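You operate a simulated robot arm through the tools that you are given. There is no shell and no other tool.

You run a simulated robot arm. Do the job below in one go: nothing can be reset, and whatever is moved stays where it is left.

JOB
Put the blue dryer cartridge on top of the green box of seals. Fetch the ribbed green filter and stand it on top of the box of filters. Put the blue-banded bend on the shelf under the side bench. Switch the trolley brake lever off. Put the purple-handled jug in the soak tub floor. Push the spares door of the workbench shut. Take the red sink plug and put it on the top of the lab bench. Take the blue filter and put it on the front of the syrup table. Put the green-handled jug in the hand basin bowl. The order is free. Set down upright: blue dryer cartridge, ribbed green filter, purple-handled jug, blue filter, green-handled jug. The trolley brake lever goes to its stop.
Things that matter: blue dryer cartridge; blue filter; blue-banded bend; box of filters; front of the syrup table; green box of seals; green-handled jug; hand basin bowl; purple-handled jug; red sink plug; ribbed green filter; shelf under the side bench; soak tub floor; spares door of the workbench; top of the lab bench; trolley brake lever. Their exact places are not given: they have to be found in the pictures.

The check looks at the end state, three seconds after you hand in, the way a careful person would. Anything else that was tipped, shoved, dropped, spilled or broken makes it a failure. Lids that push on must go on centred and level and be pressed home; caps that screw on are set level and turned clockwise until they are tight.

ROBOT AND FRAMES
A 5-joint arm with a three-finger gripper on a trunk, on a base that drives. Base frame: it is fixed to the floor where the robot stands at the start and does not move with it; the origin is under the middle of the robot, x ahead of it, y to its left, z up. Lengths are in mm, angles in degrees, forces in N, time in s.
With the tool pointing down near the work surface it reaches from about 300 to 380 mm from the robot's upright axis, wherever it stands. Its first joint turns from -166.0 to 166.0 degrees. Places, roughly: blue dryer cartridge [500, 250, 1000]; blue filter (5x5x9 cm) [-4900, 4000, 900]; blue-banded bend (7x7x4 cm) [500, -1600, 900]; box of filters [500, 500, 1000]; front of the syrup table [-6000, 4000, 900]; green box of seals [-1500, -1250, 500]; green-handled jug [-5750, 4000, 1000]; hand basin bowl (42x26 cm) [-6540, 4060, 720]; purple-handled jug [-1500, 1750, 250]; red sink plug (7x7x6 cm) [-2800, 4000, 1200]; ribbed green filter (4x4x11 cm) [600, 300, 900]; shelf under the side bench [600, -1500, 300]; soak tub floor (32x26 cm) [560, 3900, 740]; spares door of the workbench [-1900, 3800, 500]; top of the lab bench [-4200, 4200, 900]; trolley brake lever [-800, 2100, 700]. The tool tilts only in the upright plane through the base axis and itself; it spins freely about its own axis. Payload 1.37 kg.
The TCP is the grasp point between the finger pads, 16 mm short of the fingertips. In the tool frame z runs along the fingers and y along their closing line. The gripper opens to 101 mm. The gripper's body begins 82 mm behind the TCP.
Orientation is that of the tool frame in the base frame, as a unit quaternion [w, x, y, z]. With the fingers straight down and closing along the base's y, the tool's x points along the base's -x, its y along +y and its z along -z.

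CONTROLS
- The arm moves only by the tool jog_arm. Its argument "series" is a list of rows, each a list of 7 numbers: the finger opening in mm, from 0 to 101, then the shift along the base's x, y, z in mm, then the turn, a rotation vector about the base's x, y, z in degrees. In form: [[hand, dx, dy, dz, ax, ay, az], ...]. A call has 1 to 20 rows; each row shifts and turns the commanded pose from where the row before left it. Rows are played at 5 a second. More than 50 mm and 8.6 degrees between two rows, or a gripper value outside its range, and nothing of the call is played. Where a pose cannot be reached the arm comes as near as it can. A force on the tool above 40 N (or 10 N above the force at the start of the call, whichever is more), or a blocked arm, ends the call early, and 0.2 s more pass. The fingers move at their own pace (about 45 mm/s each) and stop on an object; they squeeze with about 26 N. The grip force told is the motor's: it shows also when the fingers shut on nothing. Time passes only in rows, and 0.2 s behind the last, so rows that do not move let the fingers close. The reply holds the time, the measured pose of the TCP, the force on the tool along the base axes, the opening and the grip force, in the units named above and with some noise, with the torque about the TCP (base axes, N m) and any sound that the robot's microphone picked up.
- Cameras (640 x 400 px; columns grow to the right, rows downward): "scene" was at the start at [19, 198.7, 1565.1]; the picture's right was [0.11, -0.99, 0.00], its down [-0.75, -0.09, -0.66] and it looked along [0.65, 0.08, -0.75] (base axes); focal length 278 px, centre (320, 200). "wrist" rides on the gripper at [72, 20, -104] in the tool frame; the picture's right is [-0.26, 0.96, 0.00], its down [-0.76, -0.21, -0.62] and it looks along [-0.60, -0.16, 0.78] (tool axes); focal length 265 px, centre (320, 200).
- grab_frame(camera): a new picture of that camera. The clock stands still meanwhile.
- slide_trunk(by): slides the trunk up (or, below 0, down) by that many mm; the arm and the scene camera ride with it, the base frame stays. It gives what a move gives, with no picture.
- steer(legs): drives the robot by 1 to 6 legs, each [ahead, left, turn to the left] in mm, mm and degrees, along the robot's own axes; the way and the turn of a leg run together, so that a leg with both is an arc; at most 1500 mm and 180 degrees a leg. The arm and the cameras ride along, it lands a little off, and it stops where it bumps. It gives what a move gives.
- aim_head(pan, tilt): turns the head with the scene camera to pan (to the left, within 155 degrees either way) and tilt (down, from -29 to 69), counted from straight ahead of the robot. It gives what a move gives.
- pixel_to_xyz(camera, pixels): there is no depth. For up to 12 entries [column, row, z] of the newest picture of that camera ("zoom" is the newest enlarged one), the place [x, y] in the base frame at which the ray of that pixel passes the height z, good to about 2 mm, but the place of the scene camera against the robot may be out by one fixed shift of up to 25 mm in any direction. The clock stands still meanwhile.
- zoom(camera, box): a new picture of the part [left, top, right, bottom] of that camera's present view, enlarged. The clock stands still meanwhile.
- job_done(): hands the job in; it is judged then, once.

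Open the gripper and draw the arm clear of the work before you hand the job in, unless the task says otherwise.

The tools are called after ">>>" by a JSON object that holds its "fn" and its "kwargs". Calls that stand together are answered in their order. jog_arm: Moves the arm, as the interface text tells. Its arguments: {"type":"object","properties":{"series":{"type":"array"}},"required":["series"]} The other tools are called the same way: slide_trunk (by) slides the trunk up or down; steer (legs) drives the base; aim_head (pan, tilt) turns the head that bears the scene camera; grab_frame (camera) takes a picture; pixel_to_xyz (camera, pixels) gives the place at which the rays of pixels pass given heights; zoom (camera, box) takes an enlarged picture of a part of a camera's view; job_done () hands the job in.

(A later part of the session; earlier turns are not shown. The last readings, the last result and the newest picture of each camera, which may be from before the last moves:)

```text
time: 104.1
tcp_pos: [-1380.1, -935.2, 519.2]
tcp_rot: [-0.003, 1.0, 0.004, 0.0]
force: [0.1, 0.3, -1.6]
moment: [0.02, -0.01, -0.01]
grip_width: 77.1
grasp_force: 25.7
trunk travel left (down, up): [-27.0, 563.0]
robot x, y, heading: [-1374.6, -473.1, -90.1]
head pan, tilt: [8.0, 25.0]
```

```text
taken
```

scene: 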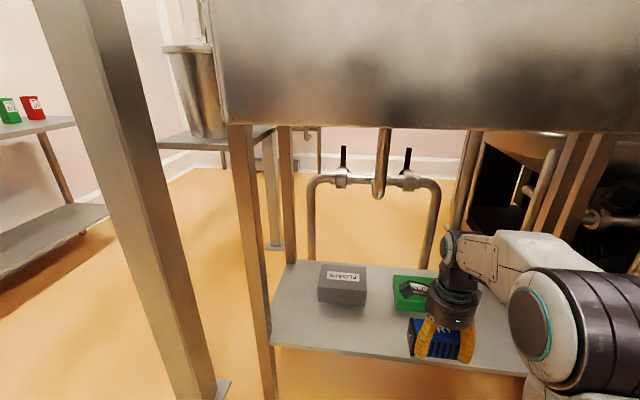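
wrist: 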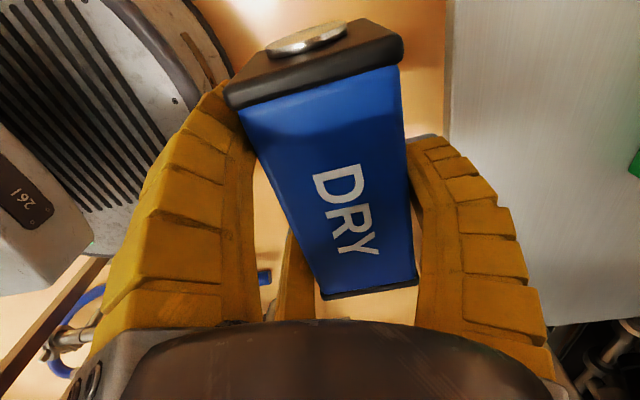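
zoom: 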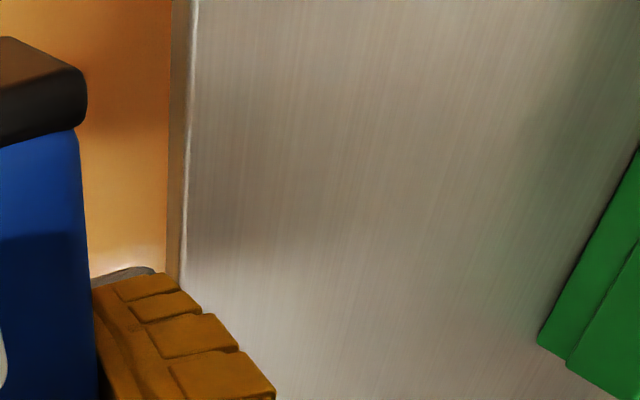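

Triangulation gives shelf z≈395, box top z≈440, box x −1527…−1356, y −1314…−1214, so the target centre is about (−1441,−1264). I test how far the arm can extend at this height before driving in.

>>> {"fn": "jog_arm", "kwargs": {"series": [[30, 0, -30, 10, 0, 0, 0], [30, 0, -30, 10, 0, 0, 0], [30, 0, -30, 10, 0, 0, 0], [30, 0, 0, 0, 0, 0, 0]]}}

>>> {"fn": "grab_frame", "kwargs": {"camera": "scene"}}

```text
time: 105.1
tcp_pos: [-1382.1, -1026.6, 549.0]
tcp_rot: [-0.003, 1.0, 0.004, 0.0]
force: [0.0, -0.2, -1.6]
moment: [0.01, 0.0, -0.01]
grip_width: 76.9
grasp_force: 26.2
trunk travel left (down, up): [-27.0, 563.0]
robot x, y, heading: [-1371.0, -472.2, -90.1]
head pan, tilt: [8.0, 25.0]
```

```text
taken
```

scene: 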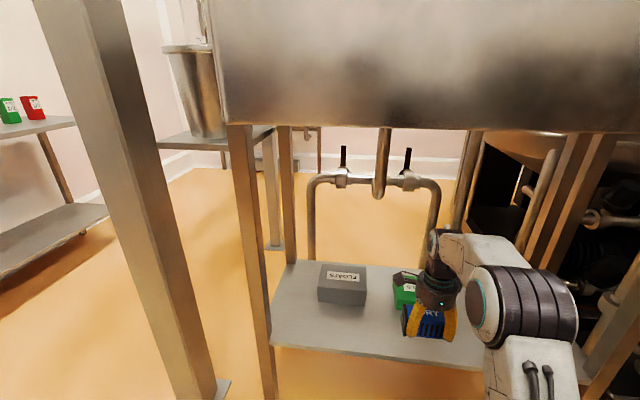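

The arm reaches 555 mm tool-down. I drive 225 ahead and 60 right so the cartridge comes over the green box while the base stays outside the legs.

>>> {"fn": "steer", "kwargs": {"legs": [[120, -60, 0], [105, 0, 0]]}}

>>> {"fn": "grab_frame", "kwargs": {"camera": "wrist"}}

>>> {"fn": "aim_head", "kwargs": {"pan": -20, "tilt": 32}}

>>> {"fn": "grab_frame", "kwargs": {"camera": "scene"}}

```text
time: 107.2
tcp_pos: [-1445.3, -1250.4, 549.9]
tcp_rot: [-0.002, 1.0, 0.004, 0.0]
force: [0.1, -0.5, -2.3]
moment: [0.02, 0.01, -0.02]
grip_width: 77.0
grasp_force: 26.0
trunk travel left (down, up): [-27.0, 563.0]
robot x, y, heading: [-1435.7, -696.9, -90.2]
head pan, tilt: [8.0, 25.0]
```

```text
taken
```

wrist: 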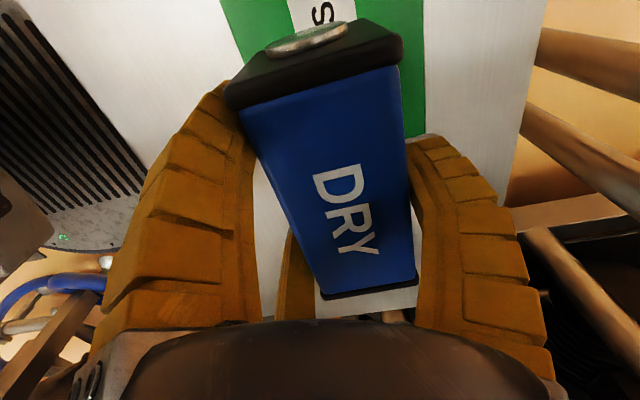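

```text
time: 108.1
tcp_pos: [-1444.7, -1250.6, 550.6]
tcp_rot: [-0.002, 1.0, 0.004, 0.0]
force: [-0.4, 0.4, -2.3]
moment: [0.05, 0.0, -0.03]
grip_width: 76.8
grasp_force: 25.7
trunk travel left (down, up): [-27.0, 563.0]
robot x, y, heading: [-1439.7, -697.1, -90.4]
head pan, tilt: [-20.0, 32.0]
```

```text
taken
```

scene: 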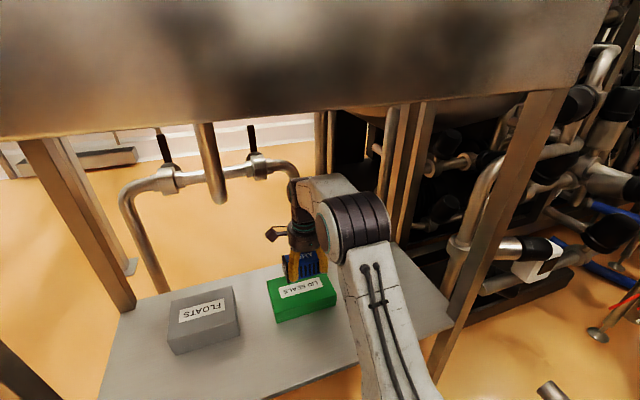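

I check the box edges visible around the held cartridge in the wrist view, at the box top z≈440.

>>> {"fn": "zoom", "kwargs": {"camera": "wrist", "box": [200, 0, 520, 200]}}

>>> {"fn": "pixel_to_xyz", "kwargs": {"camera": "wrist", "pixels": [[240, 5, 440], [250, 30, 440], [422, 10, 440], [424, 100, 440], [425, 134, 440], [230, 20, 395], [518, 130, 395], [505, 203, 395]]}}

>>> {"fn": "zoom", "kwargs": {"camera": "scene", "box": [220, 200, 380, 340]}}

```text
2.00 times, centred on (360, 100) of wrist
```

zoom: 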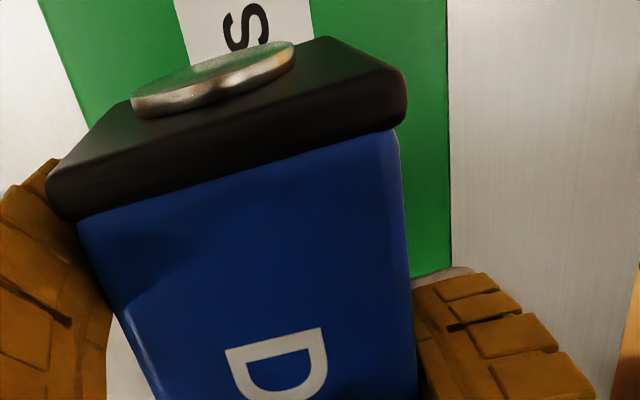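

```text
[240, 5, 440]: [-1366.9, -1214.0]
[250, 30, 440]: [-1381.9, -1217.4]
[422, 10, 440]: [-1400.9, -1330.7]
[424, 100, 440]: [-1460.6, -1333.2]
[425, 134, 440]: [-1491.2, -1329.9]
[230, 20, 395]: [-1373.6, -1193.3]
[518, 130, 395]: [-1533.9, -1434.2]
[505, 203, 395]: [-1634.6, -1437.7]
```

```text
2.86 times, centred on (300, 270) of scene
```

zoom: 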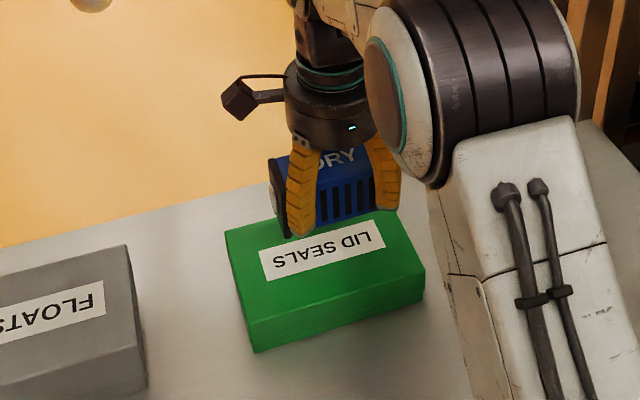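

I convert the box-top corners from the scene view too, to settle its centre.

>>> {"fn": "pixel_to_xyz", "kwargs": {"camera": "zoom", "pixels": [[225, 231, 440], [247, 322, 440], [425, 262, 440], [398, 210, 440], [425, 302, 395], [255, 351, 395], [320, 251, 440], [277, 192, 516], [277, 192, 550]]}}

>>> {"fn": "pixel_to_xyz", "kwargs": {"camera": "wrist", "pixels": [[221, 5, 440], [232, 30, 440], [242, 54, 440], [424, 60, 440]]}}

```text
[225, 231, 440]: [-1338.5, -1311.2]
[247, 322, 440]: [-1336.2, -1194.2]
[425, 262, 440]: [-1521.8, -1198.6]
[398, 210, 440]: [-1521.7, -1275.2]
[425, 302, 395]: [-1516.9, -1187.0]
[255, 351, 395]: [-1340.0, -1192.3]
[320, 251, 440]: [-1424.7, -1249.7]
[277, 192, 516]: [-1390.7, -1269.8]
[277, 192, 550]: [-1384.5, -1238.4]
```

```text
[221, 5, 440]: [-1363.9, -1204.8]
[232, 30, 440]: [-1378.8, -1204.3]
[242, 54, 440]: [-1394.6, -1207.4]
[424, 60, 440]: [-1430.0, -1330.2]
```

Box centre is (−1444,−1266), 184×125 mm. I shift 8 mm further in and lower to just above contact (expected TCP z≈474).

>>> {"fn": "jog_arm", "kwargs": {"series": [[30, 0, -8, 0, 0, 0, 0], [30, 0, 0, -30, 0, 0, 0], [30, 0, 0, -25, 0, 0, 0], [30, 0, 0, -10, 0, 0, 0], [30, 0, 0, 0, 0, 0, 0]]}}

>>> {"fn": "zoom", "kwargs": {"camera": "scene", "box": [220, 200, 380, 340]}}

>>> {"fn": "grab_frame", "kwargs": {"camera": "wrist"}}

```text
time: 109.3
tcp_pos: [-1443.5, -1259.1, 483.6]
tcp_rot: [-0.002, 1.0, 0.004, 0.0]
force: [0.4, 1.4, 2.7]
moment: [-0.16, 0.12, -0.05]
grip_width: 77.0
grasp_force: 26.3
trunk travel left (down, up): [-27.0, 563.0]
robot x, y, heading: [-1436.5, -698.1, -90.4]
head pan, tilt: [-20.0, 32.0]
```

```text
2.86 times, centred on (300, 270) of scene
```

zoom: 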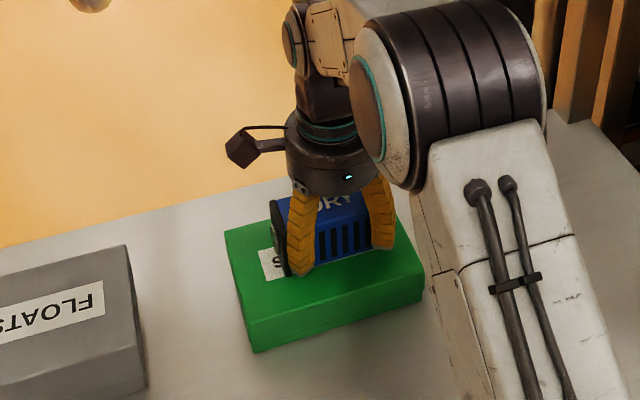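

```text
taken
```

wrist: 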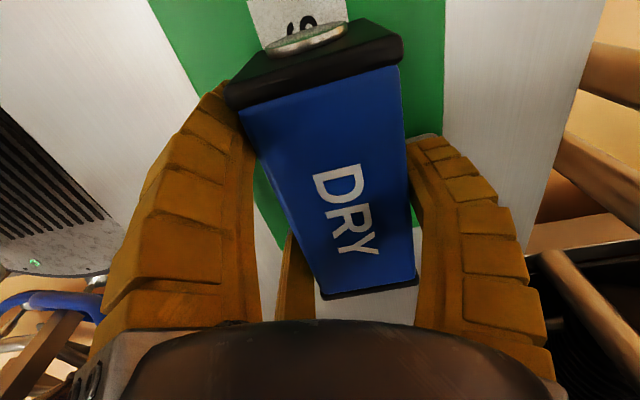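

Contact begins at z≈483.6 (+5 N). I press down a couple of millimetres more in small steps to seat it flat.

>>> {"fn": "jog_arm", "kwargs": {"series": [[30, 0, 0, -1.5, 0, 0, 0], [30, 0, 0, 0, 0, 0, 0]]}}

>>> {"fn": "jog_arm", "kwargs": {"series": [[30, 0, 0, -1.5, 0, 0, 0], [30, 0, 0, 0, 0, 0, 0]]}}

>>> {"fn": "zoom", "kwargs": {"camera": "scene", "box": [250, 210, 350, 310]}}

```text
time: 109.9
tcp_pos: [-1442.6, -1260.1, 484.4]
tcp_rot: [0.0, 1.0, 0.005, 0.0]
force: [1.3, 0.2, 12.6]
moment: [-0.5, -0.04, 0.05]
grip_width: 76.9
grasp_force: 26.2
trunk travel left (down, up): [-27.0, 563.0]
robot x, y, heading: [-1434.6, -698.5, -90.2]
head pan, tilt: [-20.0, 32.0]
```

```text
time: 110.5
tcp_pos: [-1444.1, -1258.9, 483.7]
tcp_rot: [0.002, 1.0, 0.005, 0.0]
force: [2.7, -0.6, 23.1]
moment: [-0.99, -0.12, 0.08]
grip_width: 76.9
grasp_force: 25.7
trunk travel left (down, up): [-27.0, 563.0]
robot x, y, heading: [-1434.0, -700.7, -90.3]
head pan, tilt: [-20.0, 32.0]
```

```text
4.00 times, centred on (300, 260) of scene
```

zoom: 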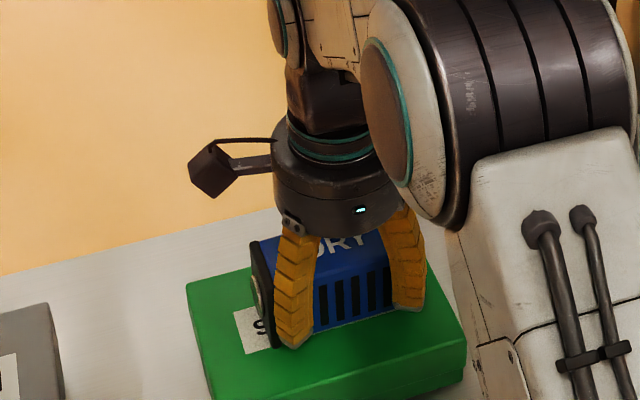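

Contact is at the −y edge (moment −1 N·m), so the cartridge is very slightly tilted in the grip. I relieve the press and open slowly so it settles flat.

>>> {"fn": "jog_arm", "kwargs": {"series": [[30, 0, 0, 2, 0, 0, 0], [60, 0, 0, 0, 0, 0, 0], [79, 0, 0, 0, 0, 0, 0], [83, 0, 0, 0, 0, 0, 0], [88, 0, 0, 0, 0, 0, 0], [94, 0, 0, 0, 0, 0, 0], [101, 0, 0, 0, 0, 0, 0], [101, 0, 0, 0, 0, 0, 0]]}}

>>> {"fn": "zoom", "kwargs": {"camera": "scene", "box": [250, 210, 350, 310]}}

>>> {"fn": "grab_frame", "kwargs": {"camera": "wrist"}}

```text
time: 112.3
tcp_pos: [-1444.7, -1259.0, 483.2]
tcp_rot: [-0.003, 1.0, 0.004, 0.0]
force: [0.5, 0.3, 0.2]
moment: [0.0, 0.02, -0.04]
grip_width: 100.5
grasp_force: 0.0
trunk travel left (down, up): [-27.0, 563.0]
robot x, y, heading: [-1432.4, -695.9, -90.3]
head pan, tilt: [-20.0, 32.0]
```

```text
4.00 times, centred on (300, 260) of scene
```

zoom: 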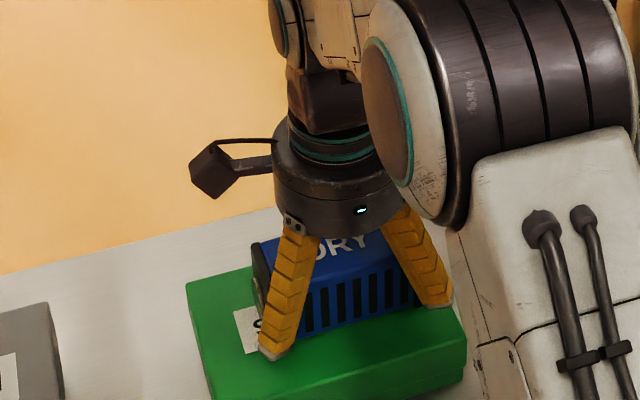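

```text
taken
```

wrist: 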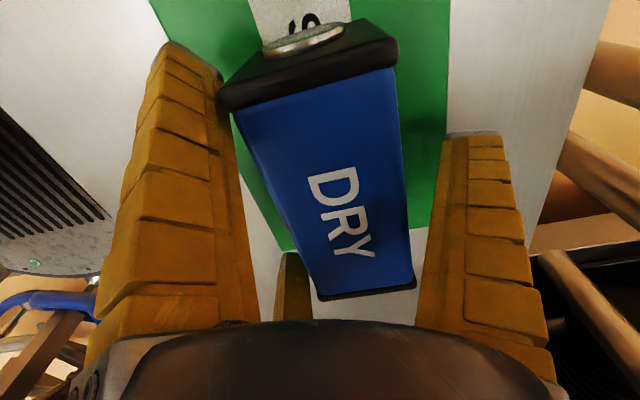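

The cartridge rests on the box. I lift the hand straight up 80 mm and back the base out.

>>> {"fn": "jog_arm", "kwargs": {"series": [[101, 0, 0, 15, 0, 0, 0], [101, 0, 0, 20, 0, 0, 0], [101, 0, 0, 25, 0, 0, 0], [101, 0, 0, 25, 0, 0, 0], [101, 0, 0, 0, 0, 0, 0]]}}

>>> {"fn": "zoom", "kwargs": {"camera": "scene", "box": [230, 190, 370, 330]}}

>>> {"fn": "steer", "kwargs": {"legs": [[-400, 0, 0]]}}

>>> {"fn": "aim_head", "kwargs": {"pan": 5, "tilt": 25}}

>>> {"fn": "grab_frame", "kwargs": {"camera": "scene"}}

>>> {"fn": "zoom", "kwargs": {"camera": "scene", "box": [300, 150, 460, 300]}}

```text
time: 113.5
tcp_pos: [-1444.8, -1256.8, 568.2]
tcp_rot: [-0.003, 1.0, 0.004, 0.0]
force: [-0.4, -0.1, 0.8]
moment: [0.01, 0.0, 0.0]
grip_width: 100.6
grasp_force: 0.0
trunk travel left (down, up): [-27.0, 563.0]
robot x, y, heading: [-1437.6, -698.4, -90.2]
head pan, tilt: [-20.0, 32.0]
```

```text
2.86 times, centred on (300, 260) of scene
```

zoom: 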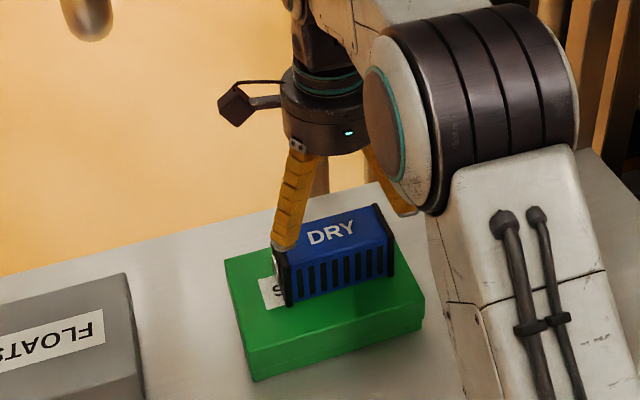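

```text
time: 116.1
tcp_pos: [-1444.2, -852.2, 568.9]
tcp_rot: [-0.003, 1.0, 0.002, 0.0]
force: [0.4, 0.6, -0.4]
moment: [0.03, 0.0, -0.02]
grip_width: 100.3
grasp_force: 0.0
trunk travel left (down, up): [-27.0, 563.0]
robot x, y, heading: [-1436.2, -290.9, -90.4]
head pan, tilt: [-20.0, 32.0]
```

```text
time: 117.0
tcp_pos: [-1444.8, -851.2, 568.5]
tcp_rot: [-0.002, 1.0, 0.002, 0.0]
force: [-0.3, -0.8, 0.3]
moment: [0.0, 0.01, -0.01]
grip_width: 100.5
grasp_force: 0.1
trunk travel left (down, up): [-27.0, 563.0]
robot x, y, heading: [-1431.1, -292.1, -90.5]
head pan, tilt: [5.0, 25.0]
```

```text
taken
```

scene: 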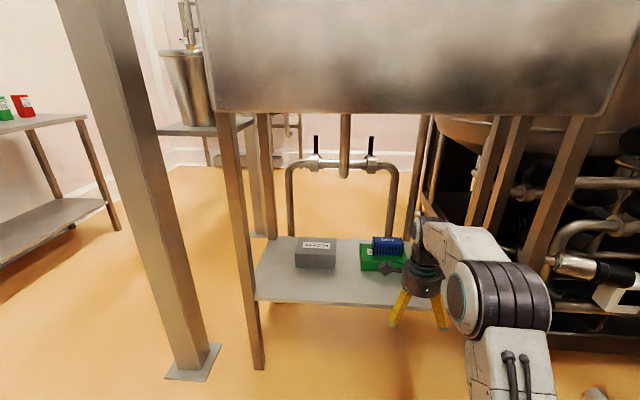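

```text
2.67 times, centred on (380, 225) of scene
```

zoom: 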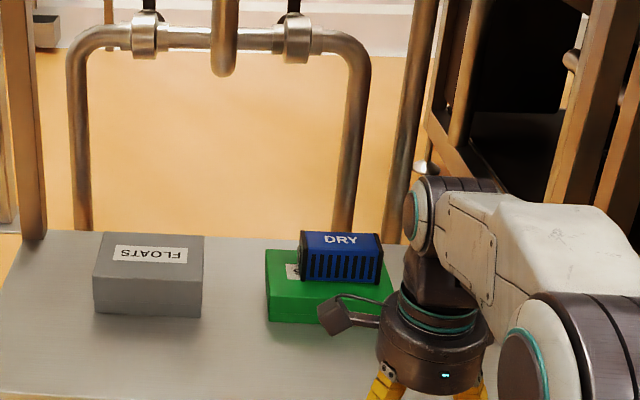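

The dryer cartridge sits upright on the green box. Next is the side bench: I retract and raise the arm, then drive around the pillar toward the bench (staying at x≈−130).

>>> {"fn": "jog_arm", "kwargs": {"series": [[101, 0, 45, 10, 0, 0, 7.5], [101, 0, 45, 10, 0, 0, 7.5], [101, 0, 45, 10, 0, 0, 7.5], [101, 0, 0, 30, 0, 0, 7.5], [101, 0, 0, 0, 0, 0, 7.5], [101, 0, 0, 0, 0, 0, 7.5], [101, 0, 0, 0, 0, 0, 7.5], [101, 0, 0, 0, 0, 0, 7.5], [101, 0, 0, 0, 0, 0, 7.5], [101, 0, 0, 0, 0, 0, 7.5], [101, 0, 0, 0, 0, 0, 7.5], [101, 0, 0, 0, 0, 0, 7.5]]}}

>>> {"fn": "slide_trunk", "kwargs": {"by": 400}}

>>> {"fn": "steer", "kwargs": {"legs": [[0, 700, 0], [0, 0, 90.5]]}}

>>> {"fn": "aim_head", "kwargs": {"pan": -50, "tilt": 30}}

>>> {"fn": "grab_frame", "kwargs": {"camera": "scene"}}

```text
time: 119.5
tcp_pos: [-1444.8, -717.2, 629.0]
tcp_rot: [0.001, 0.704, 0.71, 0.0]
force: [0.1, -0.2, -0.5]
moment: [0.04, -0.01, 0.0]
grip_width: 100.7
grasp_force: 0.1
trunk travel left (down, up): [-27.0, 563.0]
robot x, y, heading: [-1436.0, -292.3, -90.4]
head pan, tilt: [5.0, 25.0]
```

```text
time: 123.4
tcp_pos: [-1444.6, -717.2, 1029.2]
tcp_rot: [0.0, 0.705, 0.709, 0.0]
force: [0.3, 0.0, 0.3]
moment: [0.0, -0.01, 0.0]
grip_width: 100.8
grasp_force: 0.0
trunk travel left (down, up): [-427.0, 163.0]
robot x, y, heading: [-1432.4, -288.6, -90.4]
head pan, tilt: [5.0, 25.0]
```

```text
time: 131.1
tcp_pos: [-307.8, -300.4, 1028.8]
tcp_rot: [0.0, -0.008, 1.0, 0.0]
force: [0.5, 0.5, 0.2]
moment: [0.0, -0.01, 0.04]
grip_width: 100.8
grasp_force: 0.0
trunk travel left (down, up): [-427.0, 163.0]
robot x, y, heading: [-735.2, -292.3, 0.1]
head pan, tilt: [5.0, 25.0]
```

```text
time: 132.3
tcp_pos: [-308.7, -300.3, 1028.7]
tcp_rot: [0.0, -0.008, 1.0, 0.0]
force: [0.5, -0.7, -0.3]
moment: [0.01, -0.02, -0.01]
grip_width: 100.2
grasp_force: 0.1
trunk travel left (down, up): [-427.0, 163.0]
robot x, y, heading: [-733.2, -292.0, 0.4]
head pan, tilt: [-50.0, 30.0]
```

```text
taken
```

scene: 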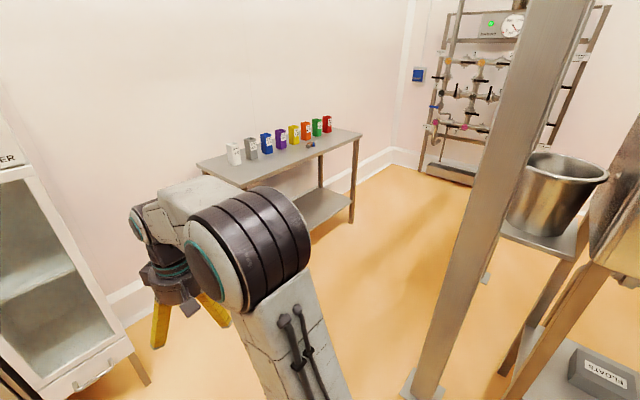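

The bench stands ahead-right with the bend at (310,144) near its front. I compute positions at z≈900 and leg feet on the floor.

>>> {"fn": "pixel_to_xyz", "kwargs": {"camera": "scene", "pixels": [[310, 146, 900], [360, 137, 900], [246, 187, 900], [197, 163, 900], [324, 127, 900], [350, 222, 0], [355, 184, 300], [300, 236, 300], [409, 395, 0]]}}

>>> {"fn": "zoom", "kwargs": {"camera": "scene", "box": [180, 100, 400, 260]}}

```text
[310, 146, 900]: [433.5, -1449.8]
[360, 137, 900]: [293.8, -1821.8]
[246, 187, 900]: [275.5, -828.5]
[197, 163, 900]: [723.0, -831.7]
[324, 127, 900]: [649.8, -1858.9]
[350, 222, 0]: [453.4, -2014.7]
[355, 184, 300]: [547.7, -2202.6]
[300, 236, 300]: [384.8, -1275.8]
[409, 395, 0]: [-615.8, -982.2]
```

```text
2.50 times, centred on (290, 180) of scene
```

zoom: 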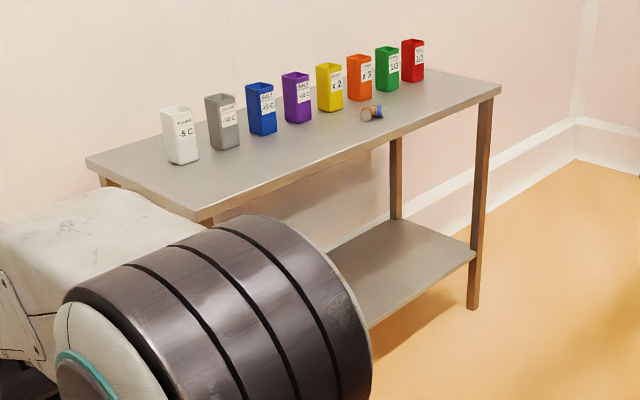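

The bench is lower than 900 by ray consistency (~830) and its front edge is near x≈400. I retract the arm a bit more and drive along x≈−180 to y≈−1590 to look closely.

>>> {"fn": "jog_arm", "kwargs": {"series": [[101, -40, 0, 0, 0, 0, 0], [101, -40, 0, 10, 0, 0, 0], [101, 0, 0, 0, 0, 0, 0]]}}

>>> {"fn": "steer", "kwargs": {"legs": [[555, 0, -0.3], [0, -1300, 0]]}}

>>> {"fn": "aim_head", "kwargs": {"pan": 0, "tilt": 35}}

>>> {"fn": "grab_frame", "kwargs": {"camera": "scene"}}

>>> {"fn": "grab_frame", "kwargs": {"camera": "wrist"}}

```text
time: 133.1
tcp_pos: [-389.1, -300.6, 1039.3]
tcp_rot: [0.0, -0.008, 1.0, 0.0]
force: [-0.1, -1.0, -0.2]
moment: [0.02, 0.01, -0.03]
grip_width: 100.3
grasp_force: 0.0
trunk travel left (down, up): [-427.0, 163.0]
robot x, y, heading: [-732.8, -292.3, 0.1]
head pan, tilt: [-50.0, 30.0]
```

```text
time: 142.3
tcp_pos: [149.9, -1592.8, 1038.8]
tcp_rot: [0.0, 0.006, 1.0, 0.0]
force: [-0.6, -0.2, -0.7]
moment: [-0.01, 0.0, 0.03]
grip_width: 100.6
grasp_force: 0.1
trunk travel left (down, up): [-427.0, 163.0]
robot x, y, heading: [-196.5, -1577.4, -1.2]
head pan, tilt: [-50.0, 30.0]
```

```text
time: 143.5
tcp_pos: [149.4, -1593.5, 1040.1]
tcp_rot: [0.0, 0.006, 1.0, 0.0]
force: [-0.1, -0.4, 0.0]
moment: [0.01, -0.01, -0.01]
grip_width: 100.7
grasp_force: 0.0
trunk travel left (down, up): [-427.0, 163.0]
robot x, y, heading: [-194.6, -1578.7, -1.5]
head pan, tilt: [0.0, 35.0]
```

```text
taken
```

scene: 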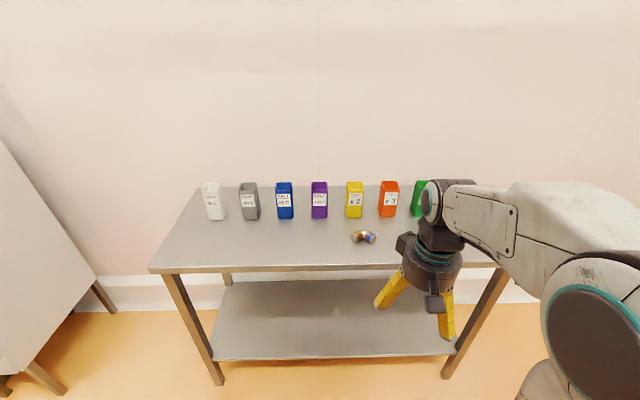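

```text
taken
```

wrist: 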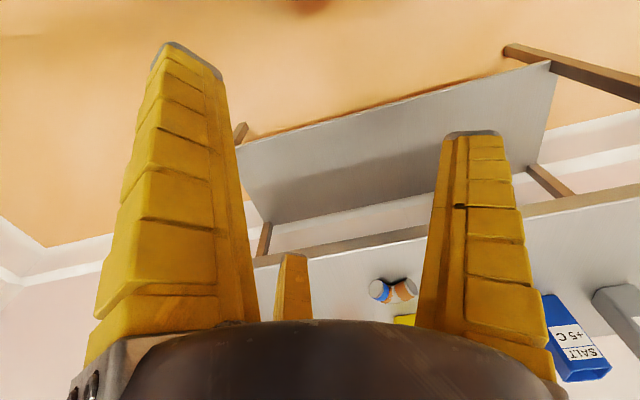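

I see the bend at (364,237), the bench top edge at row 270 and the lower shelf's front edge at row 357. I measure these.

>>> {"fn": "pixel_to_xyz", "kwargs": {"camera": "scene", "pixels": [[217, 383, 0], [447, 377, 0], [212, 358, 250], [212, 358, 300], [455, 354, 300], [150, 270, 850], [150, 270, 900], [450, 266, 850], [450, 266, 900], [364, 240, 850], [364, 240, 900], [230, 281, 300]]}}

>>> {"fn": "pixel_to_xyz", "kwargs": {"camera": "wrist", "pixels": [[236, 148, 300], [549, 62, 300], [272, 225, 300], [391, 290, 850], [391, 290, 900], [253, 265, 850], [253, 265, 900], [400, 236, 850], [400, 236, 900]]}}

>>> {"fn": "zoom", "kwargs": {"camera": "scene", "box": [320, 200, 420, 270]}}

```text
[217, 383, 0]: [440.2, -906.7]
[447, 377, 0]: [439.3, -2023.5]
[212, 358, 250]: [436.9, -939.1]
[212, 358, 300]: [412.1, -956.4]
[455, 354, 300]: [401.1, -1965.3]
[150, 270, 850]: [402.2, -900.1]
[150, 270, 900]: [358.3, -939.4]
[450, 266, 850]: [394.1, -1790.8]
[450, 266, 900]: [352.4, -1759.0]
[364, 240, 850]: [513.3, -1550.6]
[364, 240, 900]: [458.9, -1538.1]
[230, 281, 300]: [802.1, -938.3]
```

```text
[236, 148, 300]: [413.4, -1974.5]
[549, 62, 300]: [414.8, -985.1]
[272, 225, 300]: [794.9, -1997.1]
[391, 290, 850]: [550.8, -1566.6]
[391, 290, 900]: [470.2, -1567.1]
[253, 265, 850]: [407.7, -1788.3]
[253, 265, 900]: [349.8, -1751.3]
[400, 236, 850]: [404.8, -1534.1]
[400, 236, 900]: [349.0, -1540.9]
```

```text
5.71 times, centred on (370, 235) of scene
```

zoom: 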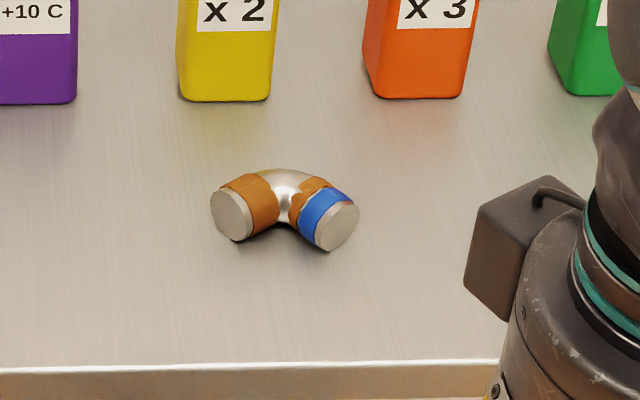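

Bench front edge is near x≈405 with top z≈870–880; shelf front edge x≈414, z≈300. The elbow's ends point to the robot, so I spin the tool +90° (one finger goes into the inner bend, two on the outside) while driving 235 mm closer.

>>> {"fn": "steer", "kwargs": {"legs": [[235, 0, 1.3]]}}

>>> {"fn": "jog_arm", "kwargs": {"series": [[101, 10, 5, 0, 0, 0, 7.5], [101, 10, 5, 0, 0, 0, 7.5], [101, 10, 5, 0, 0, 0, 7.5], [101, 10, 0, 0, 0, 0, 7.5], [101, 0, 0, 0, 0, 0, 7.5], [101, 0, 0, 0, 0, 0, 7.5], [101, 0, 0, 0, 0, 0, 7.5], [101, 0, 0, 0, 0, 0, 7.5], [101, 0, 0, 0, 0, 0, 7.5], [101, 0, 0, 0, 0, 0, 7.5], [101, 0, 0, 0, 0, 0, 7.5], [101, 0, 0, 0, 0, 0, 7.5], [101, 0, 0, 0, 0, 0, 0]]}}

>>> {"fn": "grab_frame", "kwargs": {"camera": "wrist"}}

>>> {"fn": "grab_frame", "kwargs": {"camera": "scene"}}

```text
time: 145.3
tcp_pos: [383.6, -1586.3, 1038.4]
tcp_rot: [-0.001, -0.007, 1.0, 0.0]
force: [0.9, 0.6, 0.0]
moment: [-0.01, 0.01, -0.01]
grip_width: 100.4
grasp_force: 0.1
trunk travel left (down, up): [-427.0, 163.0]
robot x, y, heading: [32.7, -1574.1, 0.1]
head pan, tilt: [0.0, 35.0]
```

```text
time: 148.1
tcp_pos: [422.9, -1572.1, 1038.2]
tcp_rot: [0.0, 0.712, -0.702, 0.001]
force: [0.1, -0.2, -0.2]
moment: [-0.01, -0.03, -0.03]
grip_width: 100.4
grasp_force: 0.0
trunk travel left (down, up): [-427.0, 163.0]
robot x, y, heading: [38.8, -1580.8, 0.1]
head pan, tilt: [0.0, 35.0]
```

```text
taken
```

wrist: 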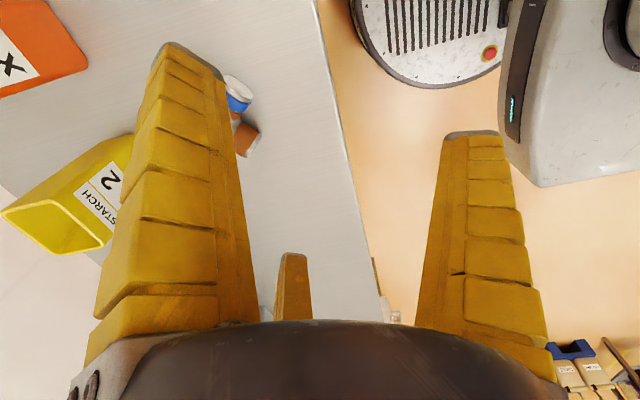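

```text
taken
```

scene: 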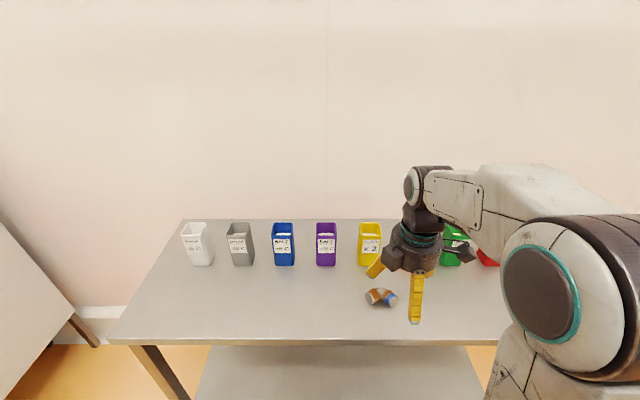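

The bend is partly behind a finger in the wrist view at (243,118). I compute it from both cameras to fix position and height.

>>> {"fn": "zoom", "kwargs": {"camera": "scene", "box": [340, 250, 460, 340]}}

>>> {"fn": "pixel_to_xyz", "kwargs": {"camera": "scene", "pixels": [[381, 297, 870], [381, 297, 890], [381, 297, 900], [300, 341, 870], [300, 341, 890], [381, 288, 890]]}}

>>> {"fn": "pixel_to_xyz", "kwargs": {"camera": "wrist", "pixels": [[238, 95, 890], [247, 140, 890], [243, 118, 890], [243, 118, 870], [243, 118, 910], [335, 100, 870], [335, 100, 890], [335, 100, 850]]}}

```text
4.44 times, centred on (400, 295) of scene
```

zoom: 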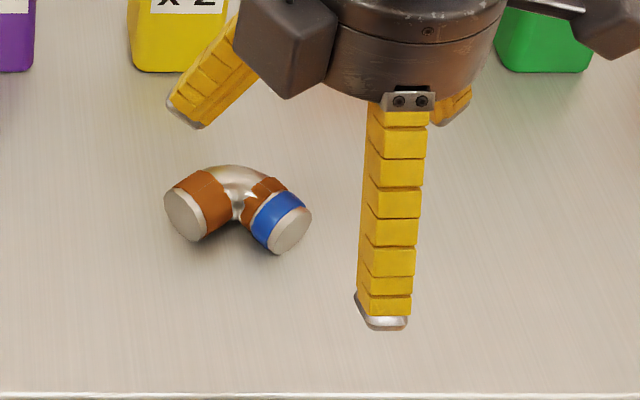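

```text
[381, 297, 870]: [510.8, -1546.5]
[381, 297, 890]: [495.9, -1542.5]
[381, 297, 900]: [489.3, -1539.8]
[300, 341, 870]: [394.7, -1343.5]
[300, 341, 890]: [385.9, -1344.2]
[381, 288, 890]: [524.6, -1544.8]
```

```text
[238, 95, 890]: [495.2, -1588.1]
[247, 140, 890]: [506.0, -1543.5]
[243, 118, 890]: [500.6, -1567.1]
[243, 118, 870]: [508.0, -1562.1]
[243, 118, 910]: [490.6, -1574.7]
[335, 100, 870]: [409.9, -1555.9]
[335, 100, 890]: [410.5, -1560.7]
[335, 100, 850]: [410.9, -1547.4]
```

Fusing both views: bench front x≈410, bend apex tube between x≈503 and 543 at y≈−1559. I move the hand above (527,−1559) and look again.

>>> {"fn": "jog_arm", "kwargs": {"series": [[92, 35, 5, 0, 0, 0, 0], [92, 35, 4, 0, 0, 0, 0], [92, 34, 4, 0, 0, 0, 0], [92, 0, 0, -30, 0, 0, 0], [92, 0, 0, -20, 0, 0, 0], [92, 0, 0, 0, 0, 0, 0]]}}

>>> {"fn": "grab_frame", "kwargs": {"camera": "wrist"}}

>>> {"fn": "zoom", "kwargs": {"camera": "scene", "box": [320, 220, 460, 330]}}

```text
time: 149.5
tcp_pos: [526.0, -1558.8, 990.4]
tcp_rot: [0.0, 0.712, -0.702, -0.001]
force: [0.3, 0.2, -0.4]
moment: [0.01, 0.01, -0.01]
grip_width: 92.7
grasp_force: 0.8
trunk travel left (down, up): [-427.0, 163.0]
robot x, y, heading: [40.0, -1579.7, 0.1]
head pan, tilt: [0.0, 35.0]
```

```text
taken
```

wrist: 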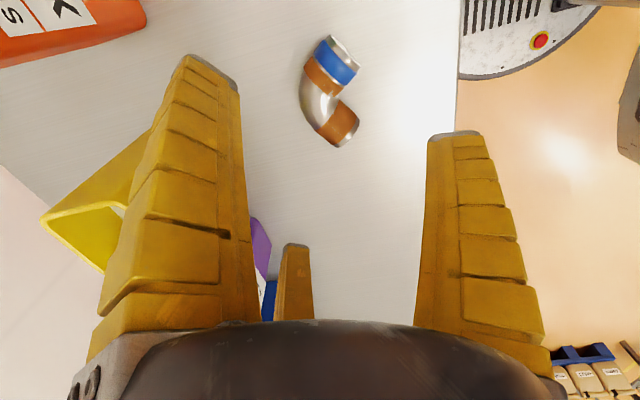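

```text
3.64 times, centred on (390, 275) of scene
```

zoom: 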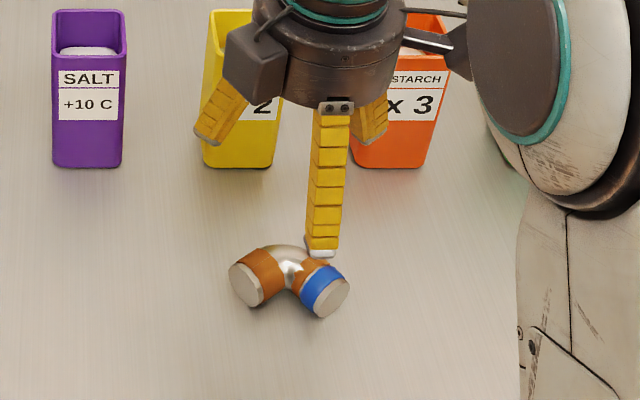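

The wrist now sees the bend fully: blue end at (345,55), other end (345,130), outer apex (302,95). I convert these at the tube's mid height for a couple of bench heights.

>>> {"fn": "zoom", "kwargs": {"camera": "wrist", "box": [270, 20, 390, 160]}}

>>> {"fn": "pixel_to_xyz", "kwargs": {"camera": "wrist", "pixels": [[345, 52, 878], [349, 128, 878], [302, 95, 878], [337, 97, 878], [345, 52, 890], [349, 128, 890], [302, 95, 890], [337, 97, 890], [457, 100, 858], [457, 100, 880]]}}

```text
2.86 times, centred on (330, 90) of wrist
```

zoom: 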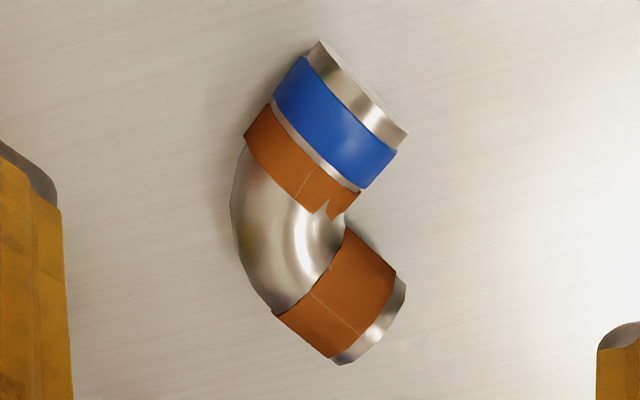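

```text
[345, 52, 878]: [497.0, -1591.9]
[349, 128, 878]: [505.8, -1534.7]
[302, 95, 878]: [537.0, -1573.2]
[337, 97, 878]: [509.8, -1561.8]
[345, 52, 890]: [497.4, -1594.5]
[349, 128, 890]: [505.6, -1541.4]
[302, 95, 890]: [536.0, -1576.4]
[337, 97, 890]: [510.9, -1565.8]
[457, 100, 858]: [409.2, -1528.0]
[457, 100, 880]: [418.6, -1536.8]
```

The bend spans x 507–537, y about −1592…−1535. I shift 5 mm toward −y and lower to z≈905, then feel for the bench in small steps.

>>> {"fn": "jog_arm", "kwargs": {"series": [[92, -2, -5, 0, 0, 0, 0], [92, 0, 0, -40, 0, 0, 0], [92, 0, 0, -35, 0, 0, 0], [92, 0, 0, -10, 0, 0, 0], [92, 0, 0, 0, 0, 0, 0]]}}

>>> {"fn": "grab_frame", "kwargs": {"camera": "wrist"}}

>>> {"fn": "zoom", "kwargs": {"camera": "scene", "box": [320, 220, 460, 330]}}

```text
time: 150.7
tcp_pos: [525.4, -1562.7, 905.3]
tcp_rot: [-0.001, 0.712, -0.702, 0.001]
force: [-0.1, 0.3, -0.1]
moment: [0.02, -0.02, 0.0]
grip_width: 92.9
grasp_force: 0.7
trunk travel left (down, up): [-427.0, 163.0]
robot x, y, heading: [38.8, -1579.6, 0.4]
head pan, tilt: [0.0, 35.0]
```

```text
taken
```

wrist: 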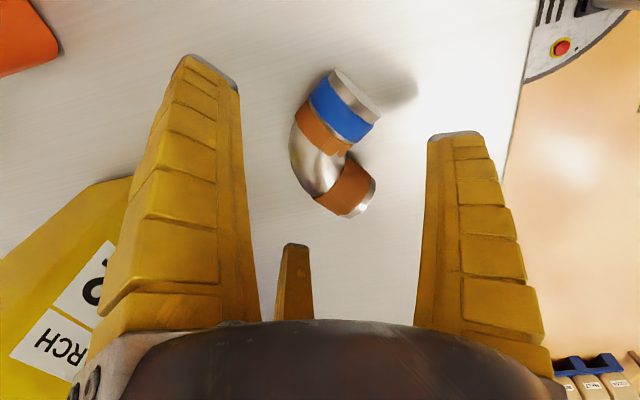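

```text
3.64 times, centred on (390, 275) of scene
```

zoom: 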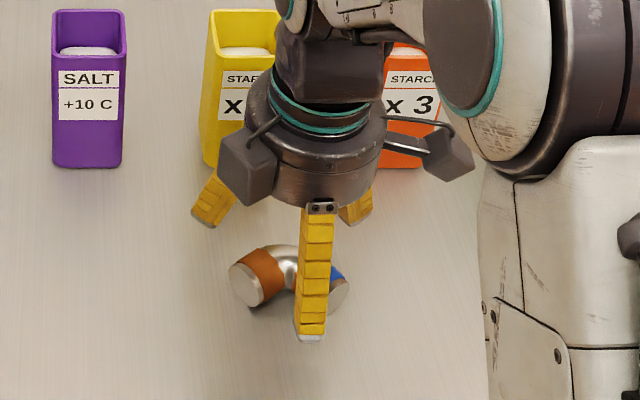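

I convert the bend's features again from this lower view to fix its height and my offset.

>>> {"fn": "pixel_to_xyz", "kwargs": {"camera": "wrist", "pixels": [[360, 92, 860], [360, 92, 878], [366, 205, 860], [366, 205, 878], [290, 150, 860], [290, 150, 878], [347, 156, 860], [347, 156, 878], [510, 150, 858], [510, 150, 840]]}}

>>> {"fn": "zoom", "kwargs": {"camera": "wrist", "box": [260, 40, 420, 240]}}

```text
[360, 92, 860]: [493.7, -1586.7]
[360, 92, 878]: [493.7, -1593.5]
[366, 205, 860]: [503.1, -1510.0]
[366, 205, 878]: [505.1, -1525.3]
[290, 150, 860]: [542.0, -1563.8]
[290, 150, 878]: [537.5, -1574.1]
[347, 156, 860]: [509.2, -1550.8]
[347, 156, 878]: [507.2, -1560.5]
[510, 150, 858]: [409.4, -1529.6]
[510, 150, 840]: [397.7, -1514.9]
```

```text
2.00 times, centred on (340, 140) of wrist
```

zoom: 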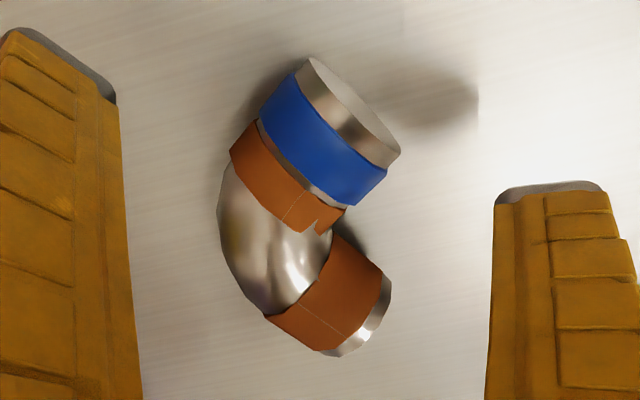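

Heights agree: bench top ≈858, tube centre ≈878. I lower to z≈884 and close gently around the bend.

>>> {"fn": "jog_arm", "kwargs": {"series": [[92, -2, -2, -12, 0, 0, 0], [92, 0, 0, -9, 0, 0, 0], [92, 0, 0, 0, 0, 0, 0]]}}

>>> {"fn": "jog_arm", "kwargs": {"series": [[80, 0, 0, 0, 0, 0, 0], [70, 0, 0, 0, 0, 0, 0], [60, 0, 0, 0, 0, 0, 0], [50, 0, 0, 0, 0, 0, 0], [40, 0, 0, 0, 0, 0, 0], [30, 0, 0, 0, 0, 0, 0], [30, 0, 0, 0, 0, 0, 0]]}}

>>> {"fn": "grab_frame", "kwargs": {"camera": "wrist"}}

>>> {"fn": "zoom", "kwargs": {"camera": "scene", "box": [320, 220, 460, 330]}}

```text
time: 151.5
tcp_pos: [522.6, -1564.1, 882.7]
tcp_rot: [0.0, 0.712, -0.702, 0.0]
force: [-0.2, 0.7, 0.9]
moment: [0.03, 0.0, -0.02]
grip_width: 93.0
grasp_force: 0.6
trunk travel left (down, up): [-427.0, 163.0]
robot x, y, heading: [38.6, -1578.6, -0.0]
head pan, tilt: [0.0, 35.0]
```

```text
time: 153.1
tcp_pos: [523.8, -1565.0, 884.2]
tcp_rot: [-0.001, 0.711, -0.703, 0.001]
force: [1.4, -0.6, 5.1]
moment: [-0.03, -0.21, -0.01]
grip_width: 38.0
grasp_force: 26.0
trunk travel left (down, up): [-427.0, 163.0]
robot x, y, heading: [39.7, -1580.5, 0.1]
head pan, tilt: [0.0, 35.0]
```

```text
taken
```

wrist: 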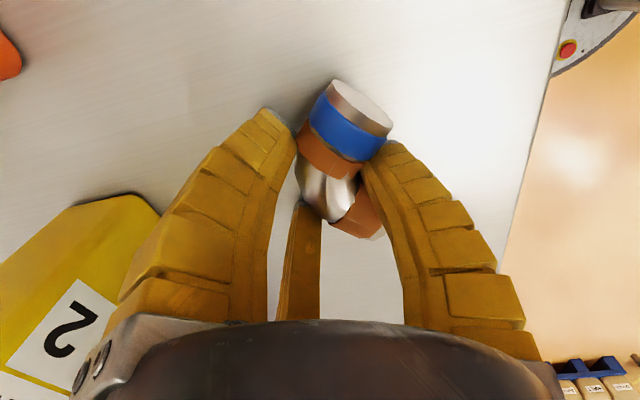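

```text
3.64 times, centred on (390, 275) of scene
```

zoom: 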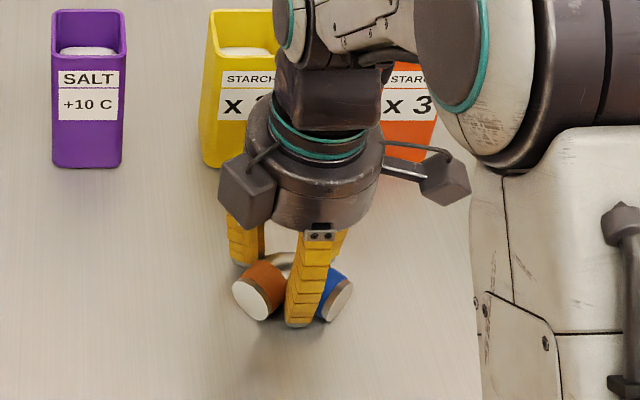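

The bend is held (38 mm, 26 N). I lift 90 mm and look.

>>> {"fn": "jog_arm", "kwargs": {"series": [[30, 0, 0, 10, 0, 0, 0], [30, 0, 0, 20, 0, 0, 0], [30, 0, 0, 30, 0, 0, 0], [30, 0, 0, 30, 0, 0, 0], [30, 0, 0, 0, 0, 0, 0]]}}

>>> {"fn": "grab_frame", "kwargs": {"camera": "wrist"}}

>>> {"fn": "zoom", "kwargs": {"camera": "scene", "box": [320, 200, 460, 310]}}

```text
time: 154.3
tcp_pos: [522.9, -1566.2, 974.0]
tcp_rot: [0.0, 0.712, -0.702, -0.001]
force: [-0.1, -0.1, -1.6]
moment: [0.04, -0.03, 0.02]
grip_width: 36.3
grasp_force: 26.0
trunk travel left (down, up): [-427.0, 163.0]
robot x, y, heading: [38.2, -1581.8, 0.2]
head pan, tilt: [0.0, 35.0]
```

```text
taken
```

wrist: 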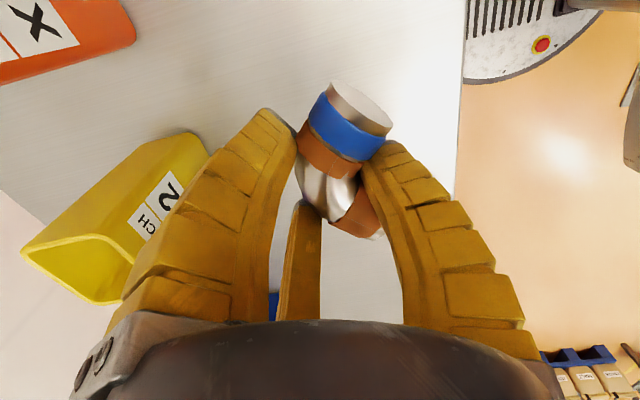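

```text
3.64 times, centred on (390, 255) of scene
```

zoom: 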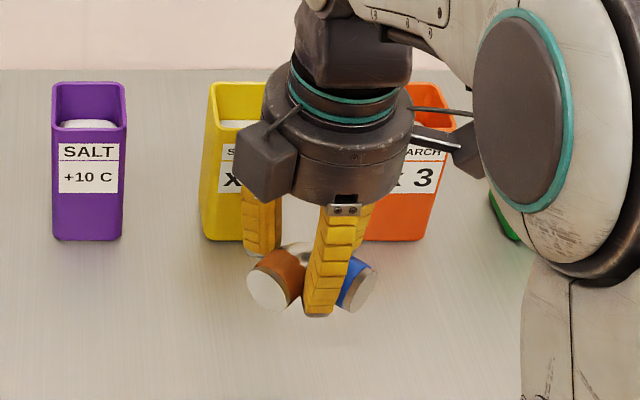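

Held well, its underside about 26 mm below the TCP. I drive back 330 mm, then lower trunk and arm to reach the lower shelf level.

>>> {"fn": "steer", "kwargs": {"legs": [[-330, 0, 0]]}}

>>> {"fn": "slide_trunk", "kwargs": {"by": -400}}

>>> {"fn": "jog_arm", "kwargs": {"series": [[30, 0, 0, -40, 0, 0, 0], [30, 0, 0, -40, 0, 0, 0], [30, 0, 0, -40, 0, 0, 0], [30, 0, 0, -40, 0, 0, 0], [30, 0, 0, 0, 0, 0, 0]]}}

>>> {"fn": "aim_head", "kwargs": {"pan": 0, "tilt": 30}}

>>> {"fn": "grab_frame", "kwargs": {"camera": "scene"}}

>>> {"fn": "grab_frame", "kwargs": {"camera": "wrist"}}

```text
time: 156.4
tcp_pos: [197.6, -1564.7, 973.7]
tcp_rot: [0.0, 0.713, -0.701, 0.0]
force: [0.0, -0.7, -1.2]
moment: [0.02, -0.07, 0.02]
grip_width: 36.1
grasp_force: 25.9
trunk travel left (down, up): [-427.0, 163.0]
robot x, y, heading: [-286.4, -1577.2, 0.3]
head pan, tilt: [0.0, 35.0]
```

```text
time: 160.3
tcp_pos: [195.2, -1564.9, 572.9]
tcp_rot: [0.001, 0.713, -0.701, 0.0]
force: [-0.5, -0.2, -1.9]
moment: [0.01, 0.01, 0.0]
grip_width: 35.9
grasp_force: 26.1
trunk travel left (down, up): [-27.0, 563.0]
robot x, y, heading: [-290.8, -1578.6, 0.5]
head pan, tilt: [0.0, 35.0]
```

```text
time: 161.5
tcp_pos: [196.3, -1567.0, 413.3]
tcp_rot: [-0.001, 0.713, -0.701, 0.001]
force: [-0.7, -1.0, -2.5]
moment: [0.01, 0.0, -0.03]
grip_width: 35.9
grasp_force: 25.9
trunk travel left (down, up): [-27.0, 563.0]
robot x, y, heading: [-293.0, -1583.7, 0.3]
head pan, tilt: [0.0, 35.0]
```

```text
time: 162.1
tcp_pos: [196.4, -1565.2, 414.1]
tcp_rot: [0.0, 0.713, -0.701, 0.0]
force: [0.2, 0.7, -2.5]
moment: [-0.02, 0.0, -0.02]
grip_width: 35.8
grasp_force: 26.5
trunk travel left (down, up): [-27.0, 563.0]
robot x, y, heading: [-289.3, -1581.7, 0.4]
head pan, tilt: [0.0, 30.0]
```

```text
taken
```

scene: 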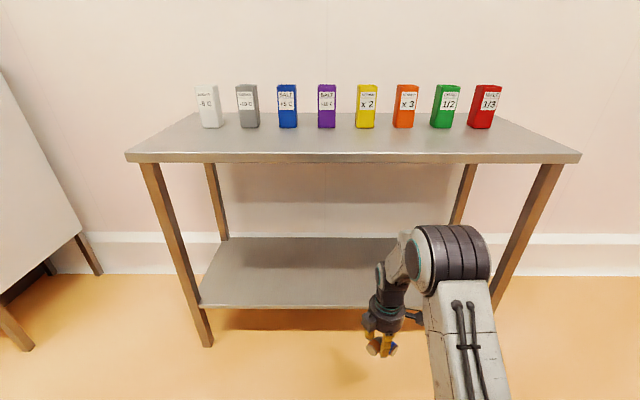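

```text
taken
```

wrist: 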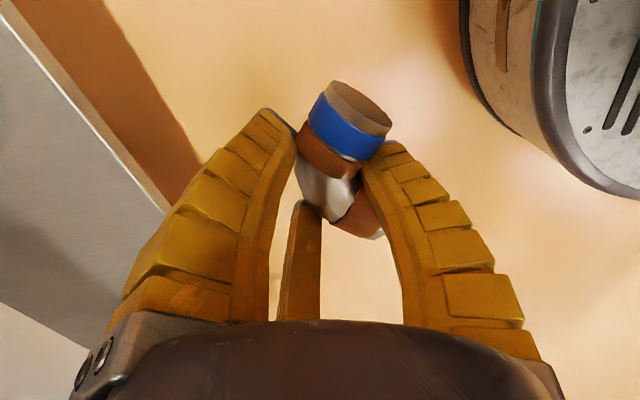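

To keep the elbow outside the bench, I extend the arm further (reach ~560) here in free space and look at the arm shape before driving in.

>>> {"fn": "jog_arm", "kwargs": {"series": [[30, 25, 0, 0, 0, 0, 0], [30, 25, 0, 0, 0, 0, 0], [30, 25, 0, 0, 0, 0, 0], [30, 0, 0, 0, 0, 0, 0]]}}

>>> {"fn": "grab_frame", "kwargs": {"camera": "scene"}}

```text
time: 163.1
tcp_pos: [271.8, -1565.7, 415.0]
tcp_rot: [0.0, 0.713, -0.701, -0.001]
force: [0.6, -0.5, -2.0]
moment: [0.0, -0.06, 0.02]
grip_width: 35.9
grasp_force: 26.2
trunk travel left (down, up): [-27.0, 563.0]
robot x, y, heading: [-289.7, -1580.0, 0.2]
head pan, tilt: [0.0, 30.0]
```

```text
taken
```

scene: 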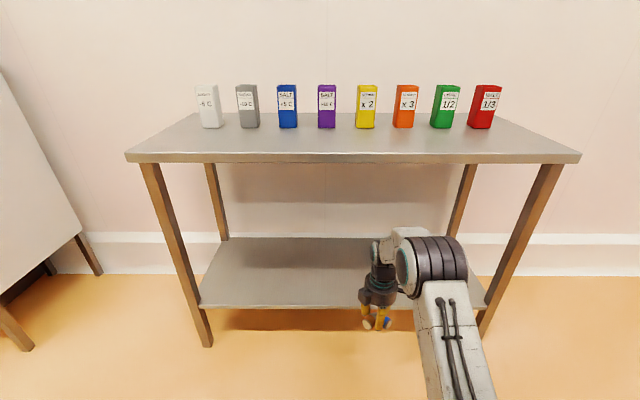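

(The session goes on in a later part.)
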